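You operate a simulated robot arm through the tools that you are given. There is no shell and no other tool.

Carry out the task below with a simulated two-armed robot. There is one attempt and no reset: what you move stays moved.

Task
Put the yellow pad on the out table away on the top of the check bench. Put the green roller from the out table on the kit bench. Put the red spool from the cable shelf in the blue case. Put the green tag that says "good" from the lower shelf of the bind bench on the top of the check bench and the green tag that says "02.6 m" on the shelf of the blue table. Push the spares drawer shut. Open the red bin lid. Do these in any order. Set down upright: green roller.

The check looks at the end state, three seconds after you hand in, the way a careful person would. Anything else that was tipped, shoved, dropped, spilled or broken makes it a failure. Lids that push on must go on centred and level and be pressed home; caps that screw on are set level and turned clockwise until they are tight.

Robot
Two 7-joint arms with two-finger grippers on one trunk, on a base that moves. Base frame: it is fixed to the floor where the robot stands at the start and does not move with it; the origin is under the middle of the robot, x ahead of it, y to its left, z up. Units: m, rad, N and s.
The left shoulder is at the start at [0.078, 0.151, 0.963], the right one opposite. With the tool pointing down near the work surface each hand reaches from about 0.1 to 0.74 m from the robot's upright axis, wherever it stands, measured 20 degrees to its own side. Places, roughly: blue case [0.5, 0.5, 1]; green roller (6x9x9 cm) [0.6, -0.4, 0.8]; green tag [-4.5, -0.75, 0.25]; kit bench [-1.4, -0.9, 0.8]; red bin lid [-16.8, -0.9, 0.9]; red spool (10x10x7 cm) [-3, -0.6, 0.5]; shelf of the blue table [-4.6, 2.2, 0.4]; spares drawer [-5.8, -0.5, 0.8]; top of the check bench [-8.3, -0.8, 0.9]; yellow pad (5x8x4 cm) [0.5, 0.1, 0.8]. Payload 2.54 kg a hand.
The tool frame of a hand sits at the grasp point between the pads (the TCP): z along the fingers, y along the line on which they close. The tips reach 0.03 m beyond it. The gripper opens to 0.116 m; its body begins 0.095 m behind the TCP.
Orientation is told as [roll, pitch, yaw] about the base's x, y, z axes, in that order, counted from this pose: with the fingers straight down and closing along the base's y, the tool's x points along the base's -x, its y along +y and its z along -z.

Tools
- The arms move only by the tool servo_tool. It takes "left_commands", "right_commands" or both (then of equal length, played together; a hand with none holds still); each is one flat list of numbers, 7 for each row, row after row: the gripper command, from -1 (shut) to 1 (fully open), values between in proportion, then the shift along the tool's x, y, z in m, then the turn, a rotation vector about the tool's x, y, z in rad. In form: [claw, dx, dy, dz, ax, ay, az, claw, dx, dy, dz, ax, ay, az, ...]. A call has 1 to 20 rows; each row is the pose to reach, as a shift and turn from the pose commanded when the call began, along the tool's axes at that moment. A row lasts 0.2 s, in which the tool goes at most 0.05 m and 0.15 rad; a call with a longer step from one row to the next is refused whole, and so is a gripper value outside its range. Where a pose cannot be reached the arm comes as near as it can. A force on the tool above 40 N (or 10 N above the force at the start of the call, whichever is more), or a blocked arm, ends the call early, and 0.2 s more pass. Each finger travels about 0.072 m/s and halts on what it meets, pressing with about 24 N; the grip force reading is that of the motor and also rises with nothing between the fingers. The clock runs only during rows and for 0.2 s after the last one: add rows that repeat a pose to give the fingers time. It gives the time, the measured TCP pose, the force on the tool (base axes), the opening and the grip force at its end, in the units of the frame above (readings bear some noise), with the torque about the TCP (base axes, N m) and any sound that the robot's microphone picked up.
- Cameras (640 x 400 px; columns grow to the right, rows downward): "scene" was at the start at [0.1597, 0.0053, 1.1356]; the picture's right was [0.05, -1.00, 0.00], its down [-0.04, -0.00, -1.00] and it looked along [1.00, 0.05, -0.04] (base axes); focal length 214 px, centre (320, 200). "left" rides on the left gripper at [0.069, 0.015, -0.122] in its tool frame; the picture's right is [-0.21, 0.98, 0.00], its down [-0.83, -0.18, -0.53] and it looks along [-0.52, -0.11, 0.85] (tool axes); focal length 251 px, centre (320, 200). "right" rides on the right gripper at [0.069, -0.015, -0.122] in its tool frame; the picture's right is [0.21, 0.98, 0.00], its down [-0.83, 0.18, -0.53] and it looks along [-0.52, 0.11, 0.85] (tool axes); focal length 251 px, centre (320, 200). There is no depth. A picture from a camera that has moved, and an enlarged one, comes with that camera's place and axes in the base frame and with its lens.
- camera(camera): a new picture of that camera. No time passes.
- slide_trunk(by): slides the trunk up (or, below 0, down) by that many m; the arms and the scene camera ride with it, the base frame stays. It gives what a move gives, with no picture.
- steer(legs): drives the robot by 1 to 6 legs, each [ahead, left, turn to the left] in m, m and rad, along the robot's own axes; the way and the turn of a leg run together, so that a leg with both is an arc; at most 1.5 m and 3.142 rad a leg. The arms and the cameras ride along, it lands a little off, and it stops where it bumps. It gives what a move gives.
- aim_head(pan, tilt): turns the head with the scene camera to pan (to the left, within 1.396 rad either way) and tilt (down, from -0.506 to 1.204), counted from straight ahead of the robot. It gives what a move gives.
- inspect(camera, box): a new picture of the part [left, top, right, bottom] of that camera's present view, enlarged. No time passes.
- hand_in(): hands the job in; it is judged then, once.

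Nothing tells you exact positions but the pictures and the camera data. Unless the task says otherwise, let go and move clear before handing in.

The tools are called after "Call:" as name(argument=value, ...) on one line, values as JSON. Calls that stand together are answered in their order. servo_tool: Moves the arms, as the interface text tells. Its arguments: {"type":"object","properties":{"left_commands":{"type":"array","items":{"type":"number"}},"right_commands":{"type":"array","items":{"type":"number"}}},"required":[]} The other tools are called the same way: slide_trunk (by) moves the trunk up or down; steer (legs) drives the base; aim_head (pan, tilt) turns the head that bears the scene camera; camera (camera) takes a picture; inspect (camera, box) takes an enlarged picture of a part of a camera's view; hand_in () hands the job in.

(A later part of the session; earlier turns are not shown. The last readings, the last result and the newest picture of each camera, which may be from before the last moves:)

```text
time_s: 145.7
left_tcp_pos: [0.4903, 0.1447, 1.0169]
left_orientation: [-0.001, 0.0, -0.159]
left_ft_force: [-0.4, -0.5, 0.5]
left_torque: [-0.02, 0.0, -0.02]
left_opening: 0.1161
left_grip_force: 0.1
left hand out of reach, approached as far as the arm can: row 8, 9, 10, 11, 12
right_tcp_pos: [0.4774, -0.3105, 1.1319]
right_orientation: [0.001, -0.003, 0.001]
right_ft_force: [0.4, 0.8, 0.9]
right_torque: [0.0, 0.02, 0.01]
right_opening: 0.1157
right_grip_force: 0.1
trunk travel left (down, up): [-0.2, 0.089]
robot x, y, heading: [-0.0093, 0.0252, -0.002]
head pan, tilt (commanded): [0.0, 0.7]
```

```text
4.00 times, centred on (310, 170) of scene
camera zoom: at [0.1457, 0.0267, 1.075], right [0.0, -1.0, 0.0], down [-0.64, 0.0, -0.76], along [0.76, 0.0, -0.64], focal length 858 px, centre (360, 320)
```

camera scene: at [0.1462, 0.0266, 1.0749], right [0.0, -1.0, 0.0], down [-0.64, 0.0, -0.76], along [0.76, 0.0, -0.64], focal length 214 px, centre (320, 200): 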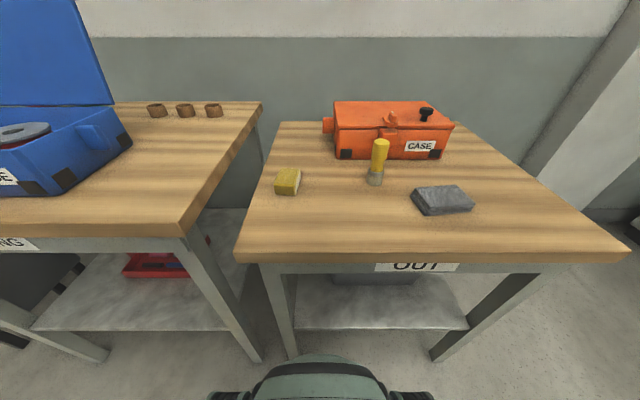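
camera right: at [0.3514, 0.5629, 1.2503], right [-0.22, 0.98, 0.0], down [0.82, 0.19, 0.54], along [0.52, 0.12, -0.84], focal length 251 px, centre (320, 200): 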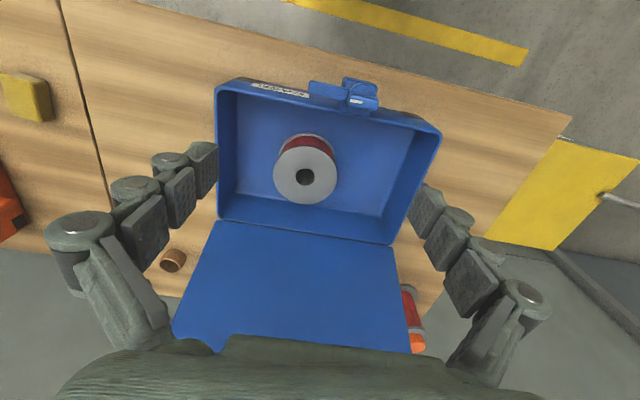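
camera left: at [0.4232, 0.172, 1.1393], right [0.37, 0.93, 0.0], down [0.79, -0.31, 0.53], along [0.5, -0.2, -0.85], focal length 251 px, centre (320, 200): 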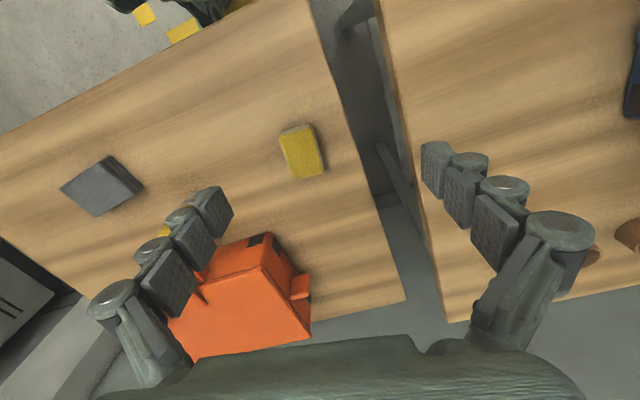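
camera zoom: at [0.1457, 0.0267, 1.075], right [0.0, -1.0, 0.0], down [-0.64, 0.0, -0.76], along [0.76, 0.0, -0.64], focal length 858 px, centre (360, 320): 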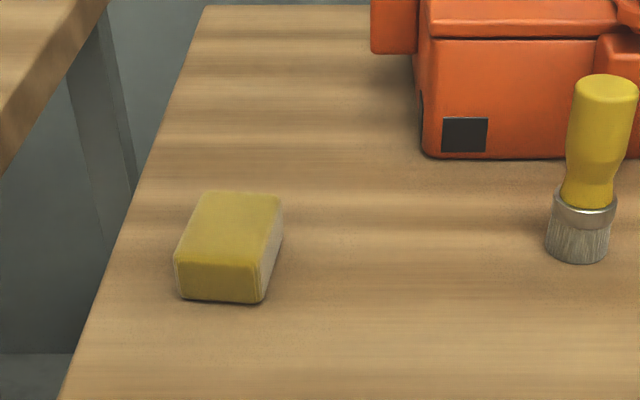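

The left arm is short of reach near the midline; pad centre now measured as [0.531, 0.097]. I'll shift the base right so the pad lies more to the left.

Call:
steer(legs=[[0, -0.16, 0]])

Call:
camera(camera="left")

```text
time_s: 147.9
left_tcp_pos: [0.4896, -0.0107, 1.0172]
left_orientation: [-0.001, 0.001, -0.159]
left_ft_force: [-0.9, 0.4, 0.0]
left_torque: [0.02, -0.01, 0.0]
left_opening: 0.116
left_grip_force: 0.0
right_tcp_pos: [0.4787, -0.4654, 1.1319]
right_orientation: [0.0, -0.001, 0.003]
right_ft_force: [0.4, -0.3, -0.6]
right_torque: [0.02, -0.01, -0.01]
right_opening: 0.1159
right_grip_force: 0.0
trunk travel left (down, up): [-0.2, 0.089]
robot x, y, heading: [-0.0097, -0.1269, -0.0]
head pan, tilt (commanded): [0.0, 0.7]
```

```text
taken
camera left: at [0.4228, 0.0162, 1.1394], right [0.37, 0.93, 0.0], down [0.79, -0.31, 0.53], along [0.5, -0.2, -0.85], focal length 251 px, centre (320, 200)
```

left: 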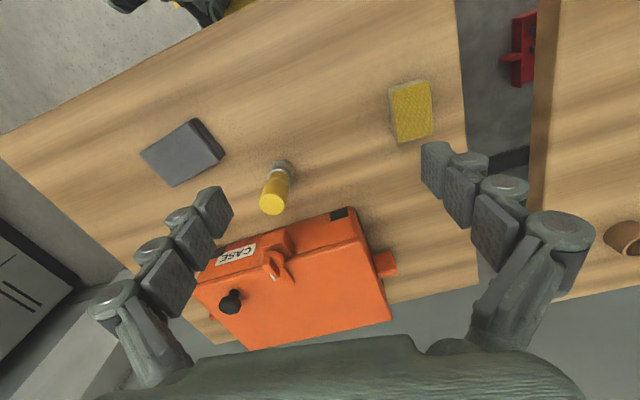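

Call:
servo_tool(left_commands=[1, -0.008, 0.035, 0.01, 0, 0, -0.03, 1, -0.016, 0.07, 0.02, 0, 0, -0.06, 1, -0.024, 0.1, 0.04, 0, 0, -0.06, 1, -0.024, 0.113, 0.07, 0, 0, -0.06, 1, -0.024, 0.113, 0.1, 0, 0, -0.06, 1, -0.024, 0.113, 0.1, 0, 0, -0.06])

Call:
camera(camera="left")

Call:
camera(camera="scene")

```text
time_s: 149.3
left_tcp_pos: [0.5313, 0.0976, 0.9177]
left_orientation: [0.002, -0.001, -0.099]
left_ft_force: [0.5, 0.1, 0.2]
left_torque: [0.01, 0.0, 0.0]
left_opening: 0.1161
left_grip_force: 0.0
right_tcp_pos: [0.4767, -0.4661, 1.1311]
right_orientation: [0.0, -0.002, 0.002]
right_ft_force: [1.0, 0.4, 0.4]
right_torque: [0.0, 0.03, 0.0]
right_opening: 0.1159
right_grip_force: 0.1
trunk travel left (down, up): [-0.2, 0.089]
robot x, y, heading: [-0.0091, -0.1264, -0.003]
head pan, tilt (commanded): [0.0, 0.7]
```

```text
taken
camera left: at [0.4628, 0.1203, 1.0394], right [0.31, 0.95, 0.0], down [0.8, -0.26, 0.53], along [0.51, -0.17, -0.84], focal length 251 px, centre (320, 200)
```

left: 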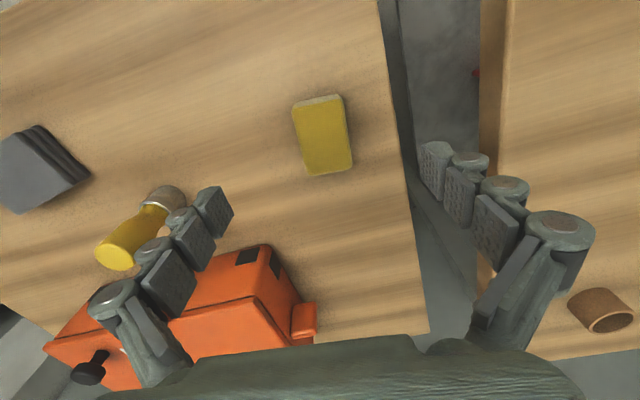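

```text
taken
camera scene: at [0.1454, -0.1291, 1.075], right [0.0, -1.0, 0.0], down [-0.64, 0.0, -0.77], along [0.77, 0.0, -0.64], focal length 214 px, centre (320, 200)
```

scene: 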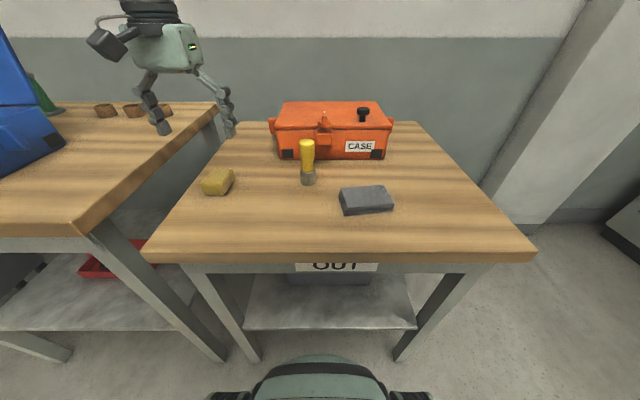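

Hand is centred over the pad. Descending and gripping.

Call:
servo_tool(left_commands=[1, 0, 0, 0.035, 0, 0, 0, 1, 0, 0, 0.07, 0, 0, 0, 1, 0, 0, 0.1, 0, 0, 0, 1, 0, 0, 0.1, 0, 0, 0])

Call:
camera(camera="left")

```text
time_s: 150.3
left_tcp_pos: [0.5291, 0.0974, 0.8168]
left_orientation: [0.001, -0.001, -0.098]
left_ft_force: [-0.7, -1.0, -0.8]
left_torque: [-0.01, -0.05, -0.01]
left_opening: 0.116
left_grip_force: 0.1
right_tcp_pos: [0.4779, -0.4663, 1.132]
right_orientation: [0.0, -0.003, 0.002]
right_ft_force: [-0.3, -0.4, -0.3]
right_torque: [-0.01, -0.02, 0.0]
right_opening: 0.1159
right_grip_force: 0.1
trunk travel left (down, up): [-0.2, 0.089]
robot x, y, heading: [-0.009, -0.1299, -0.003]
head pan, tilt (commanded): [0.0, 0.7]
```

```text
taken
camera left: at [0.4607, 0.1198, 0.9379], right [0.31, 0.95, 0.0], down [0.8, -0.26, 0.53], along [0.51, -0.17, -0.85], focal length 251 px, centre (320, 200)
```

left: 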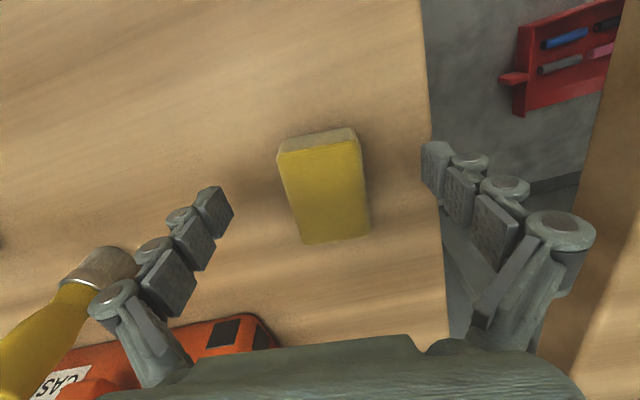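

Call:
servo_tool(left_commands=[-1, 0, 0, 0, 0, 0, 0, -1, 0, 0, 0, 0, 0, 0, -1, 0, 0, 0, 0, 0, 0, -1, 0, 0, 0, 0, 0, 0, -1, 0, 0, 0, 0, 0, 0])

Call:
servo_tool(left_commands=[-1, 0, 0, -0.02, 0, 0, 0, -1, 0, 0, -0.05, 0, 0, 0, -1, 0, 0, -0.09, 0, 0, 0, -1, 0, 0, -0.13, 0, 0, 0, -1, 0, 0, -0.17, 0, 0, 0, -1, 0, 0, -0.21, 0, 0, 0, -1, 0, 0, -0.25, 0, 0, 0, -1, 0, 0, -0.25, 0, 0, 0])

Call:
camera(camera="left")

```text
time_s: 151.5
left_tcp_pos: [0.529, 0.0971, 0.8178]
left_orientation: [0.0, 0.001, -0.098]
left_ft_force: [0.1, -1.5, 0.1]
left_torque: [-0.03, -0.03, 0.0]
left_opening: 0.0467
left_grip_force: 24.4
right_tcp_pos: [0.4781, -0.4649, 1.1313]
right_orientation: [0.0, -0.002, 0.002]
right_ft_force: [0.2, -0.1, 0.4]
right_torque: [0.0, -0.01, 0.02]
right_opening: 0.1158
right_grip_force: 0.1
trunk travel left (down, up): [-0.2, 0.089]
robot x, y, heading: [-0.0121, -0.1301, -0.006]
head pan, tilt (commanded): [0.0, 0.7]
```

```text
time_s: 153.3
left_tcp_pos: [0.5303, 0.0985, 1.0717]
left_orientation: [-0.002, -0.002, -0.098]
left_ft_force: [-0.2, 0.3, -1.3]
left_torque: [0.01, -0.01, 0.01]
left_opening: 0.0465
left_grip_force: 24.4
right_tcp_pos: [0.4787, -0.4653, 1.1315]
right_orientation: [0.0, -0.001, 0.003]
right_ft_force: [-0.1, -0.2, -0.1]
right_torque: [-0.01, 0.0, -0.01]
right_opening: 0.1163
right_grip_force: 0.0
trunk travel left (down, up): [-0.2, 0.089]
robot x, y, heading: [-0.0098, -0.1305, -0.003]
head pan, tilt (commanded): [0.0, 0.7]
```

```text
taken
camera left: at [0.4624, 0.1218, 1.1924], right [0.31, 0.95, 0.0], down [0.8, -0.26, 0.53], along [0.51, -0.16, -0.85], focal length 251 px, centre (320, 200)
```

left: 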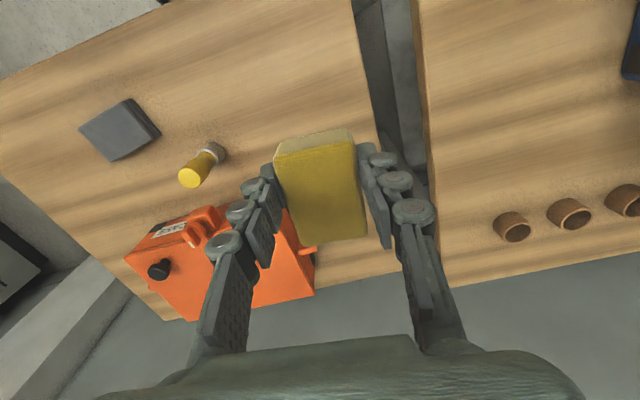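

Pad held (0.047 m). Tucking both hands in and backing out to head down the aisle.

Call:
servo_tool(left_commands=[-1, 0.04, 0, -0.02, 0, 0, 0, -1, 0.08, 0, -0.04, 0, 0, 0, -1, 0.12, 0, -0.06, 0, 0, 0, -1, 0.16, 0, -0.08, 0, 0, 0, -1, 0.18, 0.0, -0.08, 0, 0, 0, -1, 0.18, 0.0, -0.08, 0, 0, 0], right_commands=[1, 0.03, 0.02, 0, 0, 0, 0, 1, 0.06, 0.04, 0, 0, 0, 0, 1, 0.09, 0.06, 0, 0, 0, 0, 1, 0.12, 0.08, 0, 0, 0, 0, 1, 0.14, 0.1, 0, 0, 0, 0, 1, 0.14, 0.1, 0, 0, 0, 0])

Call:
steer(legs=[[-0.8, 0.3, 0], [0, 0, 3.13]])

Call:
aim_head(pan=0, tilt=0.25)

Call:
camera(camera="scene")

```text
time_s: 154.7
left_tcp_pos: [0.3496, 0.1201, 1.1477]
left_orientation: [-0.001, 0.001, -0.097]
left_ft_force: [0.0, -0.9, 0.1]
left_torque: [0.01, 0.02, -0.01]
left_opening: 0.0465
left_grip_force: 23.8
right_tcp_pos: [0.3356, -0.3666, 1.13]
right_orientation: [-0.001, -0.001, 0.002]
right_ft_force: [0.8, -0.2, -0.4]
right_torque: [0.02, 0.0, 0.0]
right_opening: 0.116
right_grip_force: 0.1
trunk travel left (down, up): [-0.2, 0.089]
robot x, y, heading: [-0.0104, -0.1292, -0.003]
head pan, tilt (commanded): [0.0, 0.7]
```

```text
time_s: 166.5
left_tcp_pos: [-1.179, -0.0283, 1.1476]
left_orientation: [0.0, 0.001, 2.932]
left_ft_force: [-0.9, -0.3, 0.2]
left_torque: [-0.02, -0.01, 0.01]
left_opening: 0.0462
left_grip_force: 23.8
right_tcp_pos: [-1.1105, 0.4516, 1.1308]
right_orientation: [0.0, -0.002, 3.031]
right_ft_force: [-0.6, -0.7, 0.7]
right_torque: [-0.04, 0.0, -0.03]
right_opening: 0.1161
right_grip_force: 0.1
trunk travel left (down, up): [-0.2, 0.089]
robot x, y, heading: [-0.7963, 0.1783, 3.029]
head pan, tilt (commanded): [0.0, 0.7]
```

```text
time_s: 167.4
left_tcp_pos: [-1.1784, -0.0288, 1.1467]
left_orientation: [0.001, 0.002, 2.931]
left_ft_force: [-0.4, -0.3, 0.4]
left_torque: [-0.02, -0.01, 0.0]
left_opening: 0.0463
left_grip_force: 24.1
right_tcp_pos: [-1.1095, 0.452, 1.1307]
right_orientation: [0.0, -0.001, 3.032]
right_ft_force: [-0.2, 0.7, 0.2]
right_torque: [-0.03, 0.0, 0.02]
right_opening: 0.1158
right_grip_force: 0.1
trunk travel left (down, up): [-0.2, 0.089]
robot x, y, heading: [-0.7966, 0.1786, 3.025]
head pan, tilt (commanded): [0.0, 0.25]
```

```text
taken
camera scene: at [-0.9542, 0.1967, 1.1158], right [0.11, 0.99, 0.0], down [0.25, -0.03, -0.97], along [-0.96, 0.11, -0.25], focal length 214 px, centre (320, 200)
```

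scene: 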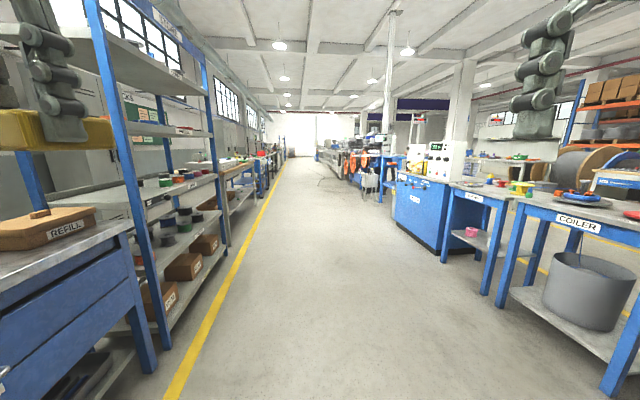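

The aisle is clear. Driving down toward the bind bench (x≈-4.5).

Call:
steer(legs=[[0, 0, 0.113], [1.5, 0, 0], [1.5, 0, 0], [0.4, -0.1, 0]])

Call:
aim_head(pan=1.0, tilt=0.5)

Call:
camera(camera="scene")

Call:
aim_head(pan=-1.0, tilt=0.4)

Call:
camera(camera="scene")

```text
time_s: 184.6
left_tcp_pos: [-4.5517, -0.0661, 1.1481]
left_orientation: [0.001, 0.001, 3.09]
left_ft_force: [0.3, -0.1, 0.0]
left_torque: [-0.02, -0.04, 0.01]
left_opening: 0.0464
left_grip_force: 23.6
right_tcp_pos: [-4.5624, 0.4202, 1.1306]
right_orientation: [0.0, -0.003, -3.094]
right_ft_force: [0.4, 0.0, -0.6]
right_torque: [0.01, 0.02, 0.04]
right_opening: 0.1162
right_grip_force: 0.1
trunk travel left (down, up): [-0.2, 0.089]
robot x, y, heading: [-4.2071, 0.2033, -3.097]
head pan, tilt (commanded): [0.0, 0.25]
```

```text
time_s: 185.9
left_tcp_pos: [-4.5526, -0.0655, 1.1476]
left_orientation: [-0.001, -0.002, 3.089]
left_ft_force: [0.1, -1.6, 0.2]
left_torque: [-0.04, 0.01, 0.01]
left_opening: 0.0462
left_grip_force: 24.2
right_tcp_pos: [-4.5621, 0.4211, 1.131]
right_orientation: [0.001, -0.002, -3.093]
right_ft_force: [-0.3, 0.3, -0.2]
right_torque: [-0.03, 0.01, -0.02]
right_opening: 0.116
right_grip_force: 0.0
trunk travel left (down, up): [-0.2, 0.089]
robot x, y, heading: [-4.2058, 0.201, -3.097]
head pan, tilt (commanded): [1.0, 0.499]
```

```text
taken
camera scene: at [-4.3188, 0.118, 1.0927], right [-0.87, 0.5, 0.0], down [0.24, 0.41, -0.88], along [-0.44, -0.76, -0.48], focal length 214 px, centre (320, 200)
```

scene: 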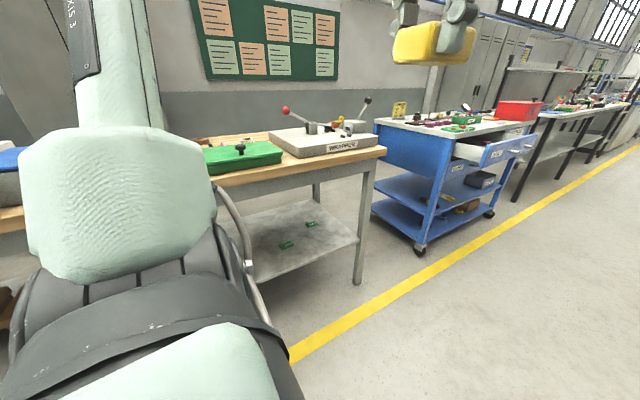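

```text
time_s: 187.8
left_tcp_pos: [-4.5518, -0.065, 1.1471]
left_orientation: [0.001, -0.002, 3.089]
left_ft_force: [0.1, -0.1, -0.5]
left_torque: [-0.05, 0.01, 0.01]
left_opening: 0.0467
left_grip_force: 24.0
right_tcp_pos: [-4.5613, 0.4208, 1.1309]
right_orientation: [0.002, -0.004, -3.093]
right_ft_force: [-0.1, 0.1, -0.1]
right_torque: [-0.02, 0.0, 0.01]
right_opening: 0.1159
right_grip_force: 0.1
trunk travel left (down, up): [-0.2, 0.089]
robot x, y, heading: [-4.2037, 0.196, -3.096]
head pan, tilt (commanded): [-1.0, 0.4]
```

```text
taken
camera scene: at [-4.3267, 0.2722, 1.1018], right [0.82, 0.58, 0.0], down [0.23, -0.32, -0.92], along [-0.53, 0.75, -0.39], focal length 214 px, centre (320, 200)
```

scene: 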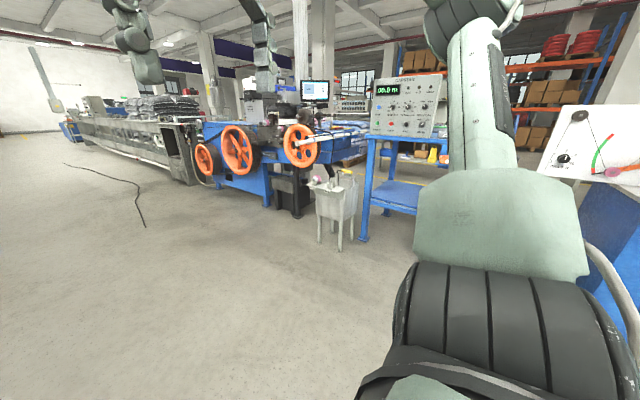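

The bind bench's lower shelf (left) has green tags, the spares cart with its open drawer is beyond, and the blue table with a shelf is across the aisle. I'll turn to face the bind bench and look at the tags.

Call:
steer(legs=[[0, 0, 1.527], [0, -0.15, 0]])

Call:
aim_head(pan=0, tilt=0.75)

Call:
camera(camera="scene")

```text
time_s: 193.7
left_tcp_pos: [-4.1134, -0.16, 1.1475]
left_orientation: [-0.001, -0.002, -1.682]
left_ft_force: [0.2, 0.2, 0.2]
left_torque: [0.01, 0.01, -0.03]
left_opening: 0.0466
left_grip_force: 24.9
right_tcp_pos: [-4.5995, -0.1391, 1.1317]
right_orientation: [0.001, -0.001, -1.582]
right_ft_force: [0.1, 0.6, -0.7]
right_torque: [0.0, 0.01, 0.07]
right_opening: 0.1161
right_grip_force: 0.1
trunk travel left (down, up): [-0.2, 0.089]
robot x, y, heading: [-4.358, 0.203, -1.587]
head pan, tilt (commanded): [-1.0, 0.4]
```

```text
time_s: 195.0
left_tcp_pos: [-4.1135, -0.1608, 1.1477]
left_orientation: [0.0, -0.003, -1.685]
left_ft_force: [-0.2, 0.0, 0.4]
left_torque: [-0.01, -0.05, 0.03]
left_opening: 0.0465
left_grip_force: 23.8
right_tcp_pos: [-4.6, -0.1399, 1.1301]
right_orientation: [-0.003, -0.001, -1.585]
right_ft_force: [-0.6, -0.3, 0.2]
right_torque: [-0.01, 0.01, -0.01]
right_opening: 0.1162
right_grip_force: 0.2
trunk travel left (down, up): [-0.2, 0.089]
robot x, y, heading: [-4.3561, 0.2017, -1.583]
head pan, tilt (commanded): [0.0, 0.75]
```

```text
taken
camera scene: at [-4.3588, 0.0513, 1.0708], right [-1.0, 0.02, 0.0], down [0.01, 0.68, -0.73], along [-0.01, -0.73, -0.68], focal length 214 px, centre (320, 200)
```

scene: 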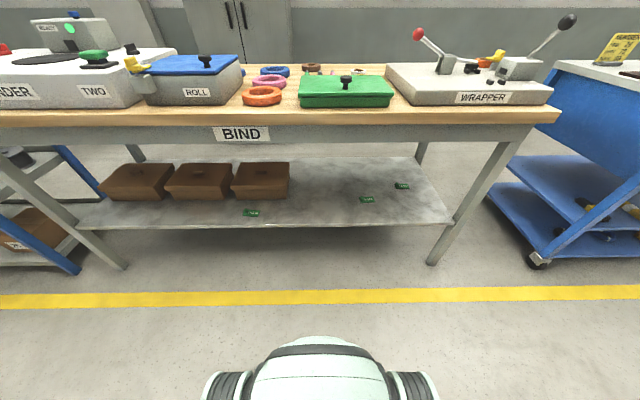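

Three green tags lie on the lower shelf. Zooming in to read them.

Call:
inspect(camera="scene", box=[235, 200, 270, 222])

Call:
inspect(camera="scene", box=[350, 188, 385, 210])

Call:
inspect(camera="scene", box=[385, 175, 420, 197])

Call:
inspect(camera="scene", box=[200, 140, 460, 270])

```text
16.00 times, centred on (252, 211) of scene
camera zoom: at [-4.3588, 0.0513, 1.0708], right [-1.0, 0.02, 0.0], down [0.01, 0.68, -0.73], along [-0.01, -0.73, -0.68], focal length 3432 px, centre (1400, 24)
```

zoom: 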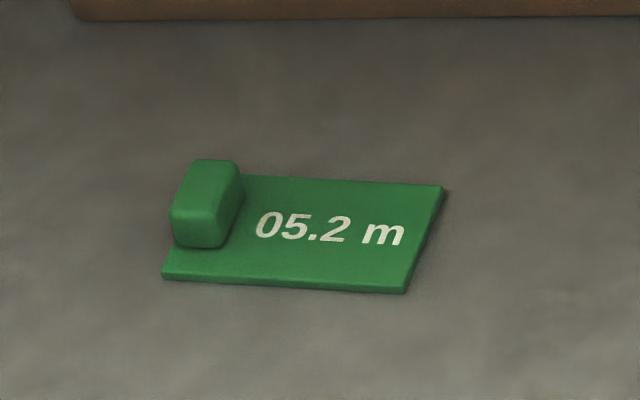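

```text
16.00 times, centred on (368, 199) of scene
camera zoom: at [-4.3588, 0.0513, 1.0708], right [-1.0, 0.02, 0.0], down [0.01, 0.68, -0.73], along [-0.01, -0.73, -0.68], focal length 3432 px, centre (-440, 216)
```

zoom: 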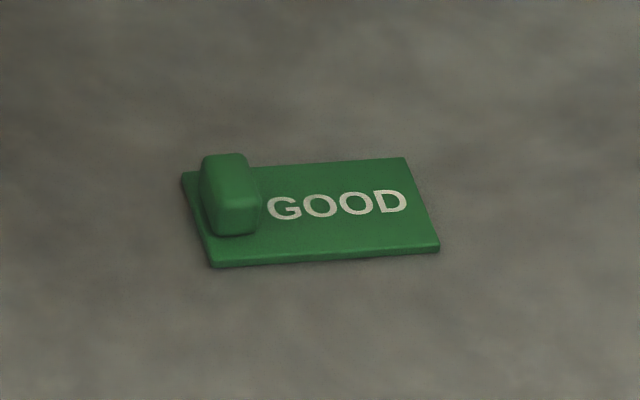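

```text
16.00 times, centred on (402, 186) of scene
camera zoom: at [-4.3588, 0.0513, 1.0708], right [-1.0, 0.02, 0.0], down [0.01, 0.68, -0.73], along [-0.01, -0.73, -0.68], focal length 3432 px, centre (-1000, 424)
```

zoom: 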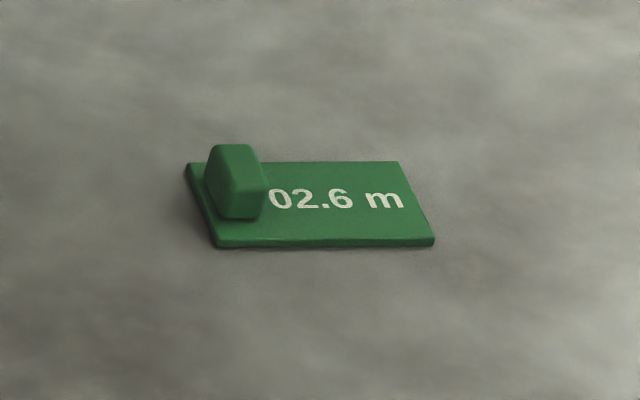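

```text
2.46 times, centred on (330, 205) of scene
camera zoom: at [-4.3588, 0.0513, 1.0708], right [-1.0, 0.02, 0.0], down [0.01, 0.68, -0.73], along [-0.01, -0.73, -0.68], focal length 528 px, centre (295, 188)
```

zoom: 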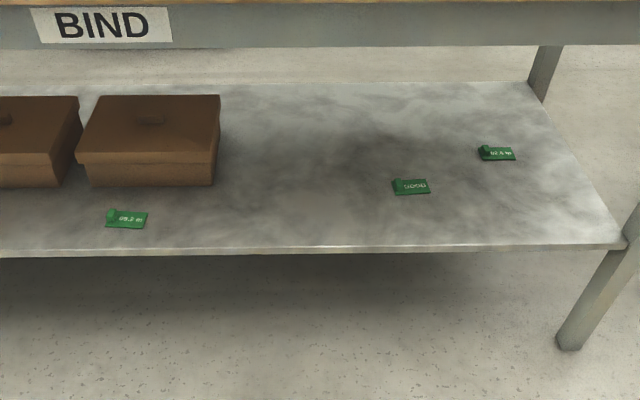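

The middle tag reads GOOD and the right one 02.6 m (the left 05.2 m is not wanted). I'll take GOOD with the right hand first and carry it with the pad to the check bench. First I raise and tuck the left hand, then lower the trunk.

Call:
servo_tool(left_commands=[-1, 0.02, 0, -0.03, 0, 0, 0, -1, 0.04, 0, -0.06, 0, 0, 0, -1, 0.06, 0, -0.09, 0, 0, 0, -1, 0.08, 0, -0.12, 0, 0, 0, -1, 0.08, 0, -0.12, 0, 0, 0])

Call:
slide_trunk(by=-0.2)

Call:
aim_head(pan=0, tilt=0.6)

Call:
camera(camera="scene")

Call:
inspect(camera="scene", box=[330, 160, 450, 235])

```text
time_s: 196.2
left_tcp_pos: [-4.1146, -0.0979, 1.1877]
left_orientation: [-0.002, -0.003, -1.684]
left_ft_force: [-0.1, -0.2, -0.7]
left_torque: [0.04, -0.03, -0.02]
left_opening: 0.0465
left_grip_force: 23.7
left hand out of reach, approached as far as the arm can: row 2, 3, 4, 5
right_tcp_pos: [-4.599, -0.1394, 1.1311]
right_orientation: [-0.002, -0.002, -1.584]
right_ft_force: [1.0, 0.0, -0.5]
right_torque: [0.01, 0.01, 0.02]
right_opening: 0.1161
right_grip_force: 0.0
trunk travel left (down, up): [-0.2, 0.089]
robot x, y, heading: [-4.3541, 0.2013, -1.585]
head pan, tilt (commanded): [0.0, 0.75]
```

```text
time_s: 198.3
left_tcp_pos: [-4.1146, -0.0987, 0.9862]
left_orientation: [-0.002, -0.004, -1.685]
left_ft_force: [0.1, 0.7, -0.6]
left_torque: [0.0, -0.01, -0.01]
left_opening: 0.0464
left_grip_force: 24.2
right_tcp_pos: [-4.5992, -0.1396, 0.9302]
right_orientation: [-0.003, -0.003, -1.582]
right_ft_force: [-0.4, -1.0, 0.3]
right_torque: [-0.01, 0.03, 0.01]
right_opening: 0.1159
right_grip_force: 0.1
trunk travel left (down, up): [0.0, 0.289]
robot x, y, heading: [-4.3566, 0.2001, -1.583]
head pan, tilt (commanded): [0.0, 0.75]
```

```text
time_s: 199.0
left_tcp_pos: [-4.1149, -0.0983, 0.9867]
left_orientation: [-0.002, -0.004, -1.683]
left_ft_force: [0.0, 0.0, 0.4]
left_torque: [-0.01, -0.04, -0.04]
left_opening: 0.0465
left_grip_force: 23.9
right_tcp_pos: [-4.5992, -0.1384, 0.9304]
right_orientation: [-0.002, -0.002, -1.582]
right_ft_force: [-0.4, -0.4, 0.6]
right_torque: [0.0, 0.01, 0.0]
right_opening: 0.1161
right_grip_force: 0.1
trunk travel left (down, up): [0.0, 0.289]
robot x, y, heading: [-4.3555, 0.2006, -1.586]
head pan, tilt (commanded): [0.0, 0.6]
```

```text
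taken
camera scene: at [-4.3588, 0.0458, 0.8836], right [-1.0, 0.02, 0.0], down [0.01, 0.57, -0.82], along [-0.01, -0.82, -0.57], focal length 214 px, centre (320, 200)
```

scene: 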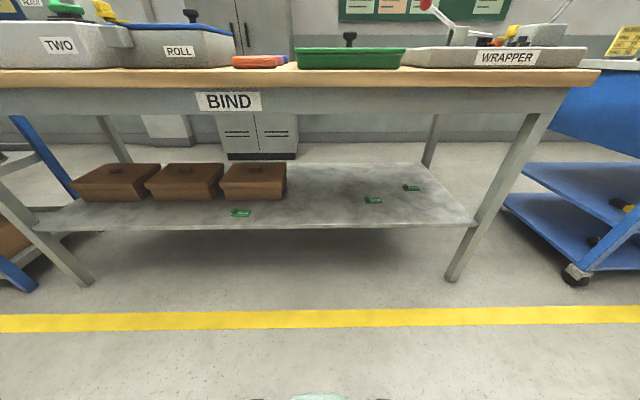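

```text
5.33 times, centred on (390, 198) of scene
camera zoom: at [-4.3588, 0.0458, 0.8836], right [-1.0, 0.02, 0.0], down [0.01, 0.57, -0.82], along [-0.01, -0.82, -0.57], focal length 1144 px, centre (-53, 213)
```

zoom: 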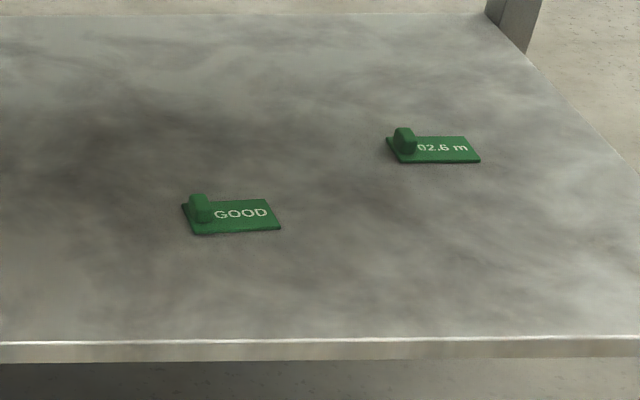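

The tags' shelf seems to be at z≈0.33 and the GOOD tag's knob near [-4.58, -0.74]. I'll bring the right hand down in front of the bench, tilted forward, before driving in.

Call:
servo_tool(right_commands=[1, -0.02, 0.008, 0.038, 0, -0.08, 0, 1, -0.035, 0.016, 0.076, 0, -0.16, 0, 1, -0.05, 0.024, 0.115, 0, -0.24, 0, 1, -0.065, 0.032, 0.155, 0, -0.32, 0, 1, -0.08, 0.04, 0.195, 0, -0.4, 0, 1, -0.095, 0.048, 0.235, 0, -0.48, 0, 1, -0.11, 0.056, 0.275, 0, -0.55, 0, 1, -0.12, 0.064, 0.315, 0, -0.55, 0, 1, -0.13, 0.072, 0.355, 0, -0.55, 0, 1, -0.14, 0.08, 0.395, 0, -0.55, 0, 1, -0.15, 0.088, 0.435, 0, -0.55, 0, 1, -0.16, 0.096, 0.475, 0, -0.55, 0, 1, -0.16, 0.096, 0.5, 0, -0.55, 0, 1, -0.16, 0.096, 0.5, 0, -0.55, 0])

Call:
camera(camera="right")

Call:
camera(camera="scene")

```text
time_s: 202.0
left_tcp_pos: [-4.1148, -0.0987, 0.9868]
left_orientation: [-0.004, -0.004, -1.683]
left_ft_force: [0.1, 0.3, -0.4]
left_torque: [-0.03, 0.01, 0.0]
left_opening: 0.0467
left_grip_force: 24.0
right_tcp_pos: [-4.5055, -0.2993, 0.4318]
right_orientation: [-0.003, -0.552, -1.583]
right_ft_force: [1.0, 0.2, -0.2]
right_torque: [0.05, 0.0, -0.01]
right_opening: 0.116
right_grip_force: 0.0
trunk travel left (down, up): [0.0, 0.289]
robot x, y, heading: [-4.3576, 0.2021, -1.587]
head pan, tilt (commanded): [0.0, 0.6]
```

```text
taken
camera right: at [-4.5182, -0.1771, 0.4991], right [0.98, 0.17, -0.11], down [0.18, -0.43, 0.89], along [0.1, -0.89, -0.45], focal length 251 px, centre (320, 200)
```

right: 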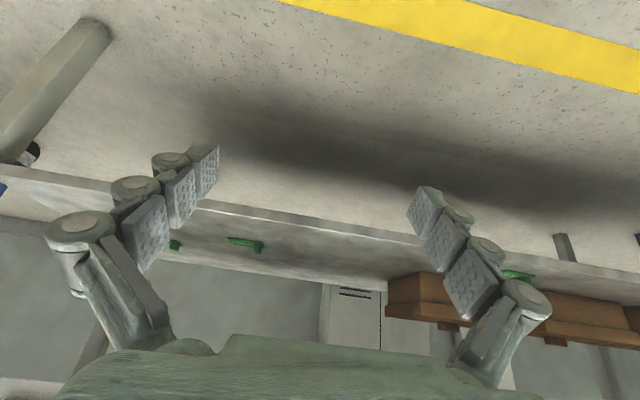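

```text
taken
camera scene: at [-4.3588, 0.0458, 0.8836], right [-1.0, 0.02, 0.0], down [0.01, 0.56, -0.83], along [-0.01, -0.82, -0.56], focal length 214 px, centre (320, 200)
```

scene: 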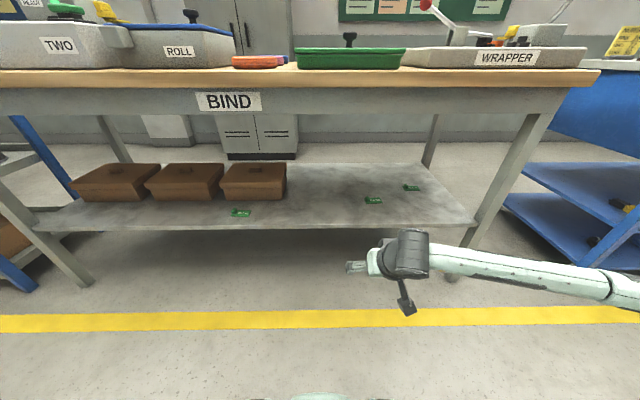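

Three views now agree on the GOOD tag's knob at about [-4.575, -0.71, 0.368]. Zooming the wrist camera to check.

Call:
inspect(camera="right", box=[150, 200, 310, 290])

```text
4.00 times, centred on (230, 245) of right
camera zoom: at [-4.5182, -0.1771, 0.4991], right [0.98, 0.17, -0.11], down [0.18, -0.43, 0.89], along [0.1, -0.89, -0.45], focal length 1006 px, centre (680, 20)
```

zoom: 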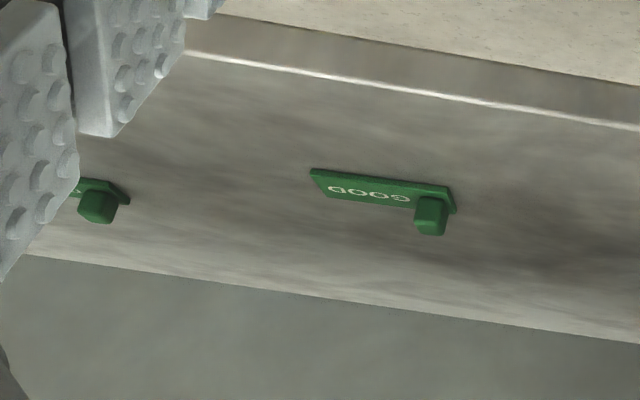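

The 02.6 m tag's knob is at about [-4.774, -0.812, 0.368] too. I'll reduce the tilt a little and drive forward so the hand slides in over the shelf.

Call:
servo_tool(right_commands=[1, 0, 0, 0, 0, 0.08, 0, 1, 0, 0, 0, 0, 0.15, 0, 1, 0, 0, 0, 0, 0.15, 0])

Call:
steer(legs=[[0.3, -0.07, 0.012]])

Call:
camera(camera="right")

Call:
camera(camera="scene")

```text
time_s: 202.8
left_tcp_pos: [-4.1142, -0.099, 0.9861]
left_orientation: [-0.001, -0.004, -1.685]
left_ft_force: [-0.2, -0.8, 0.4]
left_torque: [-0.01, 0.01, 0.02]
left_opening: 0.0467
left_grip_force: 24.1
right_tcp_pos: [-4.505, -0.3004, 0.4326]
right_orientation: [-0.002, -0.4, -1.58]
right_ft_force: [-0.8, 0.2, 0.5]
right_torque: [0.04, 0.04, 0.0]
right_opening: 0.1161
right_grip_force: 0.1
trunk travel left (down, up): [0.0, 0.289]
robot x, y, heading: [-4.359, 0.203, -1.589]
head pan, tilt (commanded): [0.0, 0.6]
```

```text
time_s: 204.9
left_tcp_pos: [-4.1857, -0.3974, 0.9877]
left_orientation: [-0.002, -0.004, -1.671]
left_ft_force: [0.8, 0.3, 0.0]
left_torque: [0.02, 0.0, 0.02]
left_opening: 0.0464
left_grip_force: 23.5
right_tcp_pos: [-4.5725, -0.6046, 0.4312]
right_orientation: [-0.001, -0.401, -1.569]
right_ft_force: [-0.3, -0.1, 0.1]
right_torque: [0.0, -0.03, 0.0]
right_opening: 0.1161
right_grip_force: 0.1
trunk travel left (down, up): [0.0, 0.289]
robot x, y, heading: [-4.4357, -0.1025, -1.571]
head pan, tilt (commanded): [0.0, 0.6]
```

```text
taken
camera right: at [-4.5868, -0.4935, 0.5169], right [0.98, 0.2, -0.08], down [0.18, -0.55, 0.81], along [0.12, -0.81, -0.57], focal length 251 px, centre (320, 200)
```

right: 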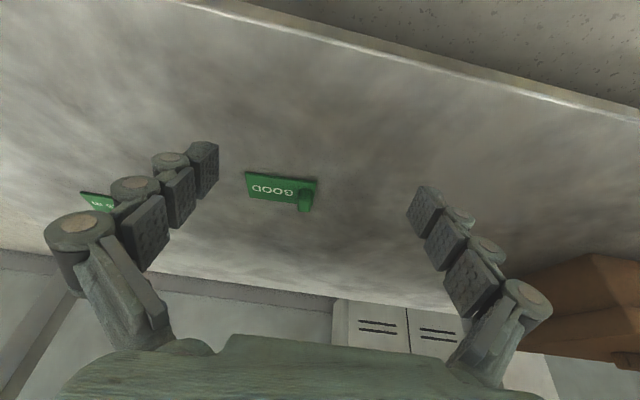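

```text
taken
camera scene: at [-4.4308, -0.2566, 0.8836], right [-1.0, 0.0, 0.0], down [0.0, 0.56, -0.83], along [0.0, -0.83, -0.56], focal length 214 px, centre (320, 200)
```

scene: 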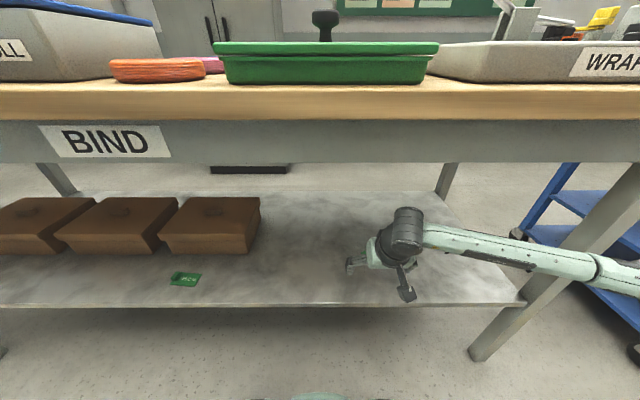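

Call:
inspect(camera="right", box=[230, 155, 350, 225])

```text
5.33 times, centred on (290, 190) of right
camera zoom: at [-4.5868, -0.4935, 0.5169], right [0.98, 0.2, -0.08], down [0.18, -0.55, 0.81], along [0.12, -0.81, -0.57], focal length 1341 px, centre (480, 253)
```

zoom: 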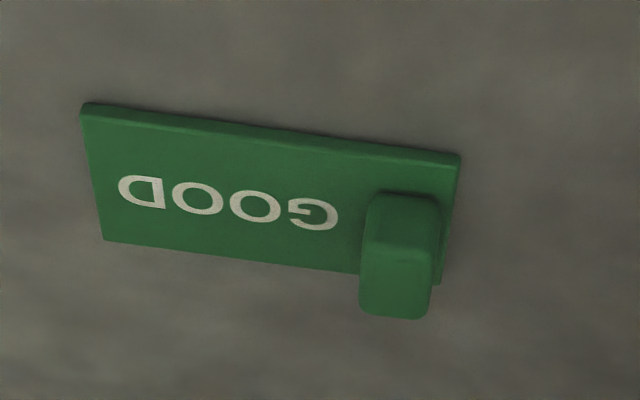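

The knob is measured at about [-4.571, -0.712], 1.4 cm wide, top z≈0.375. I'll narrow the gripper and move the fingertips over it.

Call:
servo_tool(right_commands=[0.3, -0.022, 0.0015, 0.013, 0, 0, 0, 0, -0.044, 0.0015, 0.027, 0, 0, 0, -0.3, -0.066, 0.0015, 0.04, 0, 0, 0, -0.3, -0.085, 0.0015, 0.0535, 0, 0, 0, -0.3, -0.085, 0.0015, 0.0535, 0, 0, 0])

Call:
camera(camera="right")

Call:
inspect(camera="scene", box=[320, 190, 480, 310])

```text
time_s: 206.1
left_tcp_pos: [-4.1827, -0.3981, 0.9872]
left_orientation: [-0.001, -0.002, -1.67]
left_ft_force: [0.5, 0.1, -0.3]
left_torque: [0.01, 0.0, 0.02]
left_opening: 0.0464
left_grip_force: 24.0
right_tcp_pos: [-4.5703, -0.7003, 0.4183]
right_orientation: [-0.001, -0.4, -1.569]
right_ft_force: [0.4, -1.2, 0.3]
right_torque: [-0.02, 0.04, 0.02]
right_opening: 0.0407
right_grip_force: 0.1
trunk travel left (down, up): [0.0, 0.289]
robot x, y, heading: [-4.4364, -0.1033, -1.573]
head pan, tilt (commanded): [0.0, 0.6]
```

```text
taken
camera right: at [-4.5855, -0.5898, 0.5031], right [0.98, 0.2, -0.08], down [0.18, -0.55, 0.81], along [0.12, -0.81, -0.57], focal length 251 px, centre (320, 200)
```

right: 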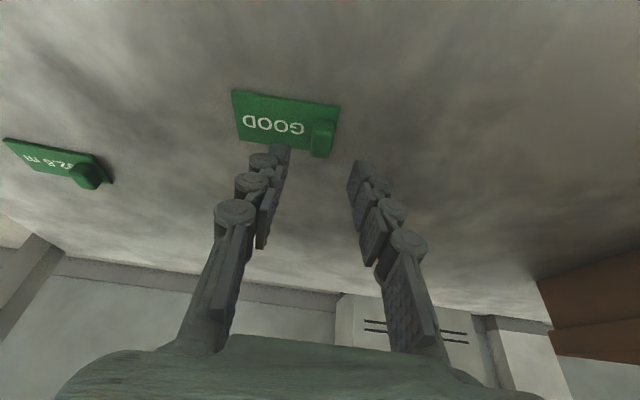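

```text
3.33 times, centred on (400, 250) of scene
camera zoom: at [-4.4308, -0.2566, 0.8836], right [-1.0, 0.0, 0.0], down [0.0, 0.56, -0.83], along [0.0, -0.83, -0.56], focal length 715 px, centre (53, 33)
```

zoom: 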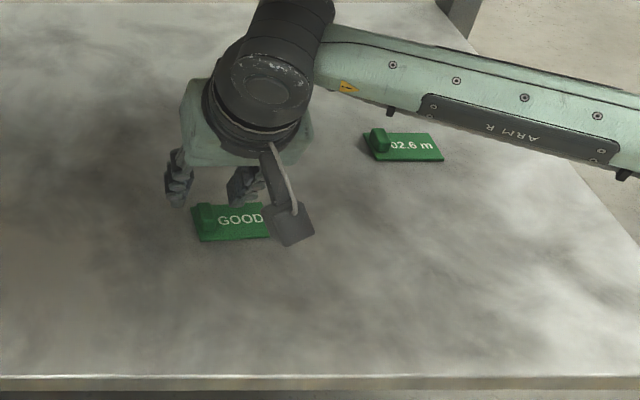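

Fingertips straddle the knob. Lowering in small steps.

Call:
servo_tool(right_commands=[-0.3, 0.0025, 0, 0.008, 0, 0, 0, -0.3, 0.005, 0, 0.015, 0, 0, 0, -0.3, 0.0055, 0, 0.018, 0, 0, 0, -0.3, 0.0055, 0, 0.018, 0, 0, 0])

Call:
inspect(camera="right", box=[220, 80, 420, 220])

Call:
inspect(camera="scene", box=[340, 220, 420, 280])

```text
time_s: 207.1
left_tcp_pos: [-4.1844, -0.3972, 0.9864]
left_orientation: [-0.002, -0.004, -1.669]
left_ft_force: [-0.7, -0.4, -0.8]
left_torque: [-0.01, 0.01, 0.02]
left_opening: 0.0467
left_grip_force: 23.9
right_tcp_pos: [-4.5717, -0.7052, 0.3993]
right_orientation: [0.001, -0.401, -1.569]
right_ft_force: [-0.2, 1.1, -0.4]
right_torque: [-0.02, 0.03, -0.01]
right_opening: 0.0406
right_grip_force: 0.1
trunk travel left (down, up): [0.0, 0.289]
robot x, y, heading: [-4.4324, -0.1034, -1.574]
head pan, tilt (commanded): [0.0, 0.6]
```

```text
2.86 times, centred on (320, 150) of right
camera zoom: at [-4.5858, -0.5938, 0.4834], right [0.98, 0.2, -0.08], down [0.18, -0.55, 0.81], along [0.12, -0.81, -0.57], focal length 718 px, centre (320, 343)
```

zoom: 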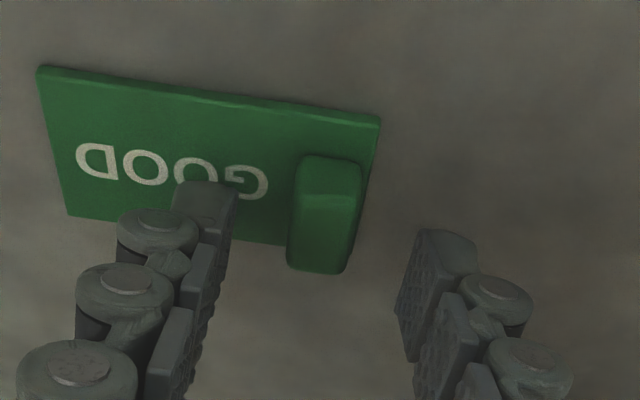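

```text
6.67 times, centred on (380, 250) of scene
camera zoom: at [-4.4308, -0.2566, 0.8836], right [-1.0, 0.0, 0.0], down [0.0, 0.56, -0.83], along [0.0, -0.83, -0.56], focal length 1430 px, centre (-80, -133)
```

zoom: 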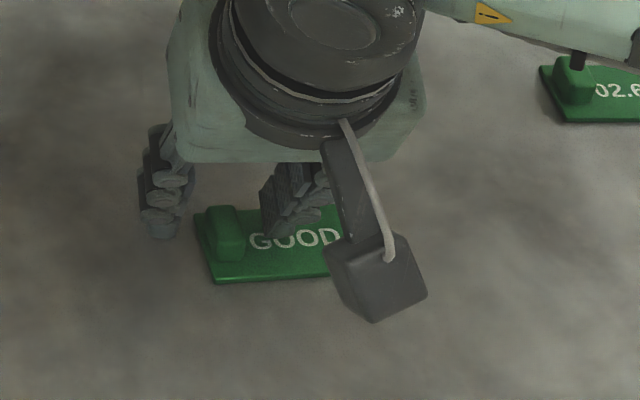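

Call:
servo_tool(right_commands=[-0.3, 0.003, 0.001, 0.002, 0, 0, 0, -0.3, 0.005, 0.002, 0.0045, 0, 0, 0, -0.3, 0.005, 0.002, 0.0045, 0, 0, 0])

Call:
inspect(camera="right", box=[220, 80, 420, 220])

```text
time_s: 207.9
left_tcp_pos: [-4.1842, -0.3956, 0.9882]
left_orientation: [0.0, -0.005, -1.669]
left_ft_force: [-0.9, 0.7, -0.1]
left_torque: [0.01, -0.01, 0.01]
left_opening: 0.0466
left_grip_force: 23.8
right_tcp_pos: [-4.5692, -0.7032, 0.3937]
right_orientation: [-0.002, -0.407, -1.568]
right_ft_force: [-1.8, -3.5, 11.9]
right_torque: [-0.13, 0.39, 0.03]
right_opening: 0.0422
right_grip_force: 1.4
trunk travel left (down, up): [0.0, 0.289]
robot x, y, heading: [-4.4294, -0.1002, -1.573]
head pan, tilt (commanded): [0.0, 0.6]
```

```text
2.86 times, centred on (320, 150) of right
camera zoom: at [-4.5834, -0.592, 0.4785], right [0.98, 0.2, -0.09], down [0.18, -0.55, 0.82], along [0.11, -0.81, -0.57], focal length 718 px, centre (320, 343)
```

zoom: 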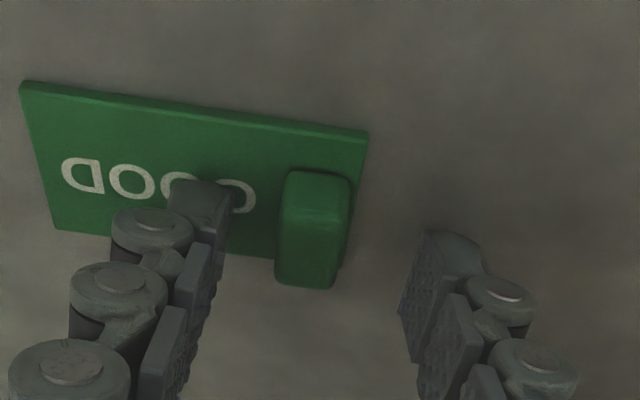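

Fingertip just touches the tag's plate. Backing off 1.5 mm and closing on the knob.

Call:
servo_tool(right_commands=[-0.3, -0.0008, 0, -0.002, 0, 0, 0, -0.6, -0.0008, 0, -0.002, 0, 0, 0, -1, -0.0008, 0, -0.002, 0, 0, 0, -1, -0.0008, 0, -0.002, 0, 0, 0, -1, -0.0008, 0, -0.002, 0, 0, 0, -1, -0.0008, 0, -0.002, 0, 0, 0])

Call:
inspect(camera="right", box=[220, 80, 420, 220])

```text
time_s: 209.3
left_tcp_pos: [-4.1851, -0.3958, 0.9873]
left_orientation: [-0.001, -0.006, -1.67]
left_ft_force: [1.6, 0.0, 0.5]
left_torque: [-0.01, -0.01, 0.02]
left_opening: 0.0466
left_grip_force: 24.0
right_tcp_pos: [-4.5681, -0.7028, 0.395]
right_orientation: [0.0, -0.402, -1.567]
right_ft_force: [-0.8, -0.7, 7.4]
right_torque: [-0.04, 0.07, 0.1]
right_opening: 0.0127
right_grip_force: 23.7
trunk travel left (down, up): [0.0, 0.289]
robot x, y, heading: [-4.4342, -0.1034, -1.572]
head pan, tilt (commanded): [0.0, 0.6]
```

```text
2.86 times, centred on (320, 150) of right
camera zoom: at [-4.5829, -0.5909, 0.479], right [0.98, 0.2, -0.08], down [0.18, -0.55, 0.81], along [0.12, -0.81, -0.57], focal length 718 px, centre (320, 343)
```

zoom: 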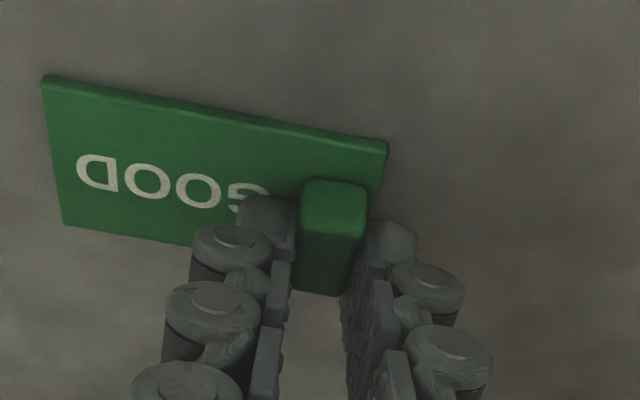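

The knob is gripped (0.0127 m). Lifting 4 cm and checking.

Call:
servo_tool(right_commands=[-1, -0.004, 0, -0.009, 0, 0, 0, -1, -0.008, 0, -0.018, 0, 0, 0, -1, -0.0156, 0, -0.0368, 0, 0, 0, -1, -0.0156, 0, -0.0368, 0, 0, 0])

Call:
camera(camera="right")

Call:
inspect(camera="scene", box=[320, 190, 480, 310])

```text
time_s: 210.3
left_tcp_pos: [-4.1847, -0.3966, 0.9862]
left_orientation: [-0.001, -0.004, -1.669]
left_ft_force: [-0.5, -0.5, 0.8]
left_torque: [-0.03, 0.02, -0.01]
left_opening: 0.0464
left_grip_force: 24.4
right_tcp_pos: [-4.569, -0.7014, 0.4346]
right_orientation: [-0.001, -0.402, -1.567]
right_ft_force: [0.3, 0.6, -1.3]
right_torque: [0.02, 0.01, 0.02]
right_opening: 0.0129
right_grip_force: 24.0
trunk travel left (down, up): [0.0, 0.289]
robot x, y, heading: [-4.4312, -0.1013, -1.571]
head pan, tilt (commanded): [0.0, 0.6]
```

```text
taken
camera right: at [-4.5825, -0.5914, 0.5191], right [0.98, 0.2, -0.08], down [0.18, -0.55, 0.81], along [0.12, -0.81, -0.57], focal length 251 px, centre (320, 200)
```

right: 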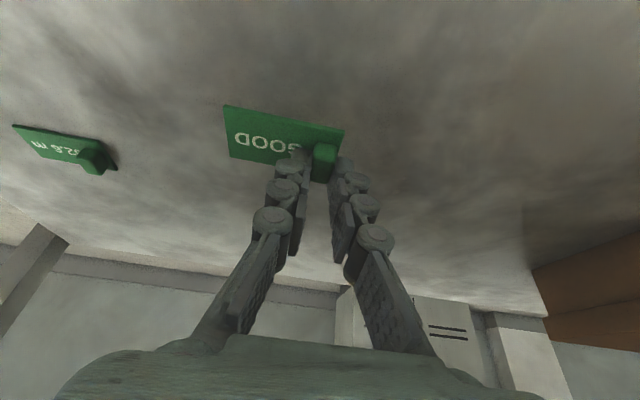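

```text
3.33 times, centred on (400, 250) of scene
camera zoom: at [-4.4308, -0.2566, 0.8836], right [-1.0, 0.0, 0.0], down [0.0, 0.56, -0.83], along [0.0, -0.83, -0.56], focal length 715 px, centre (53, 33)
```

zoom: 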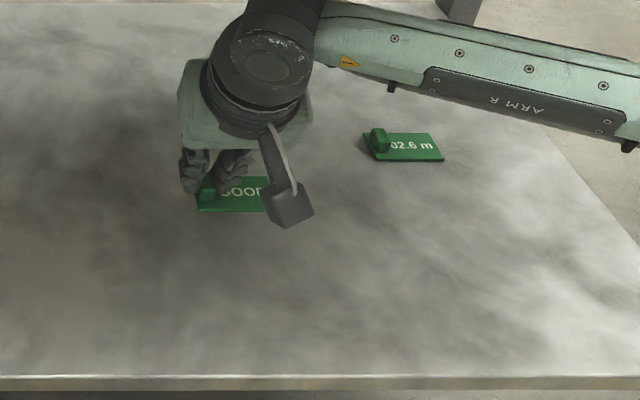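

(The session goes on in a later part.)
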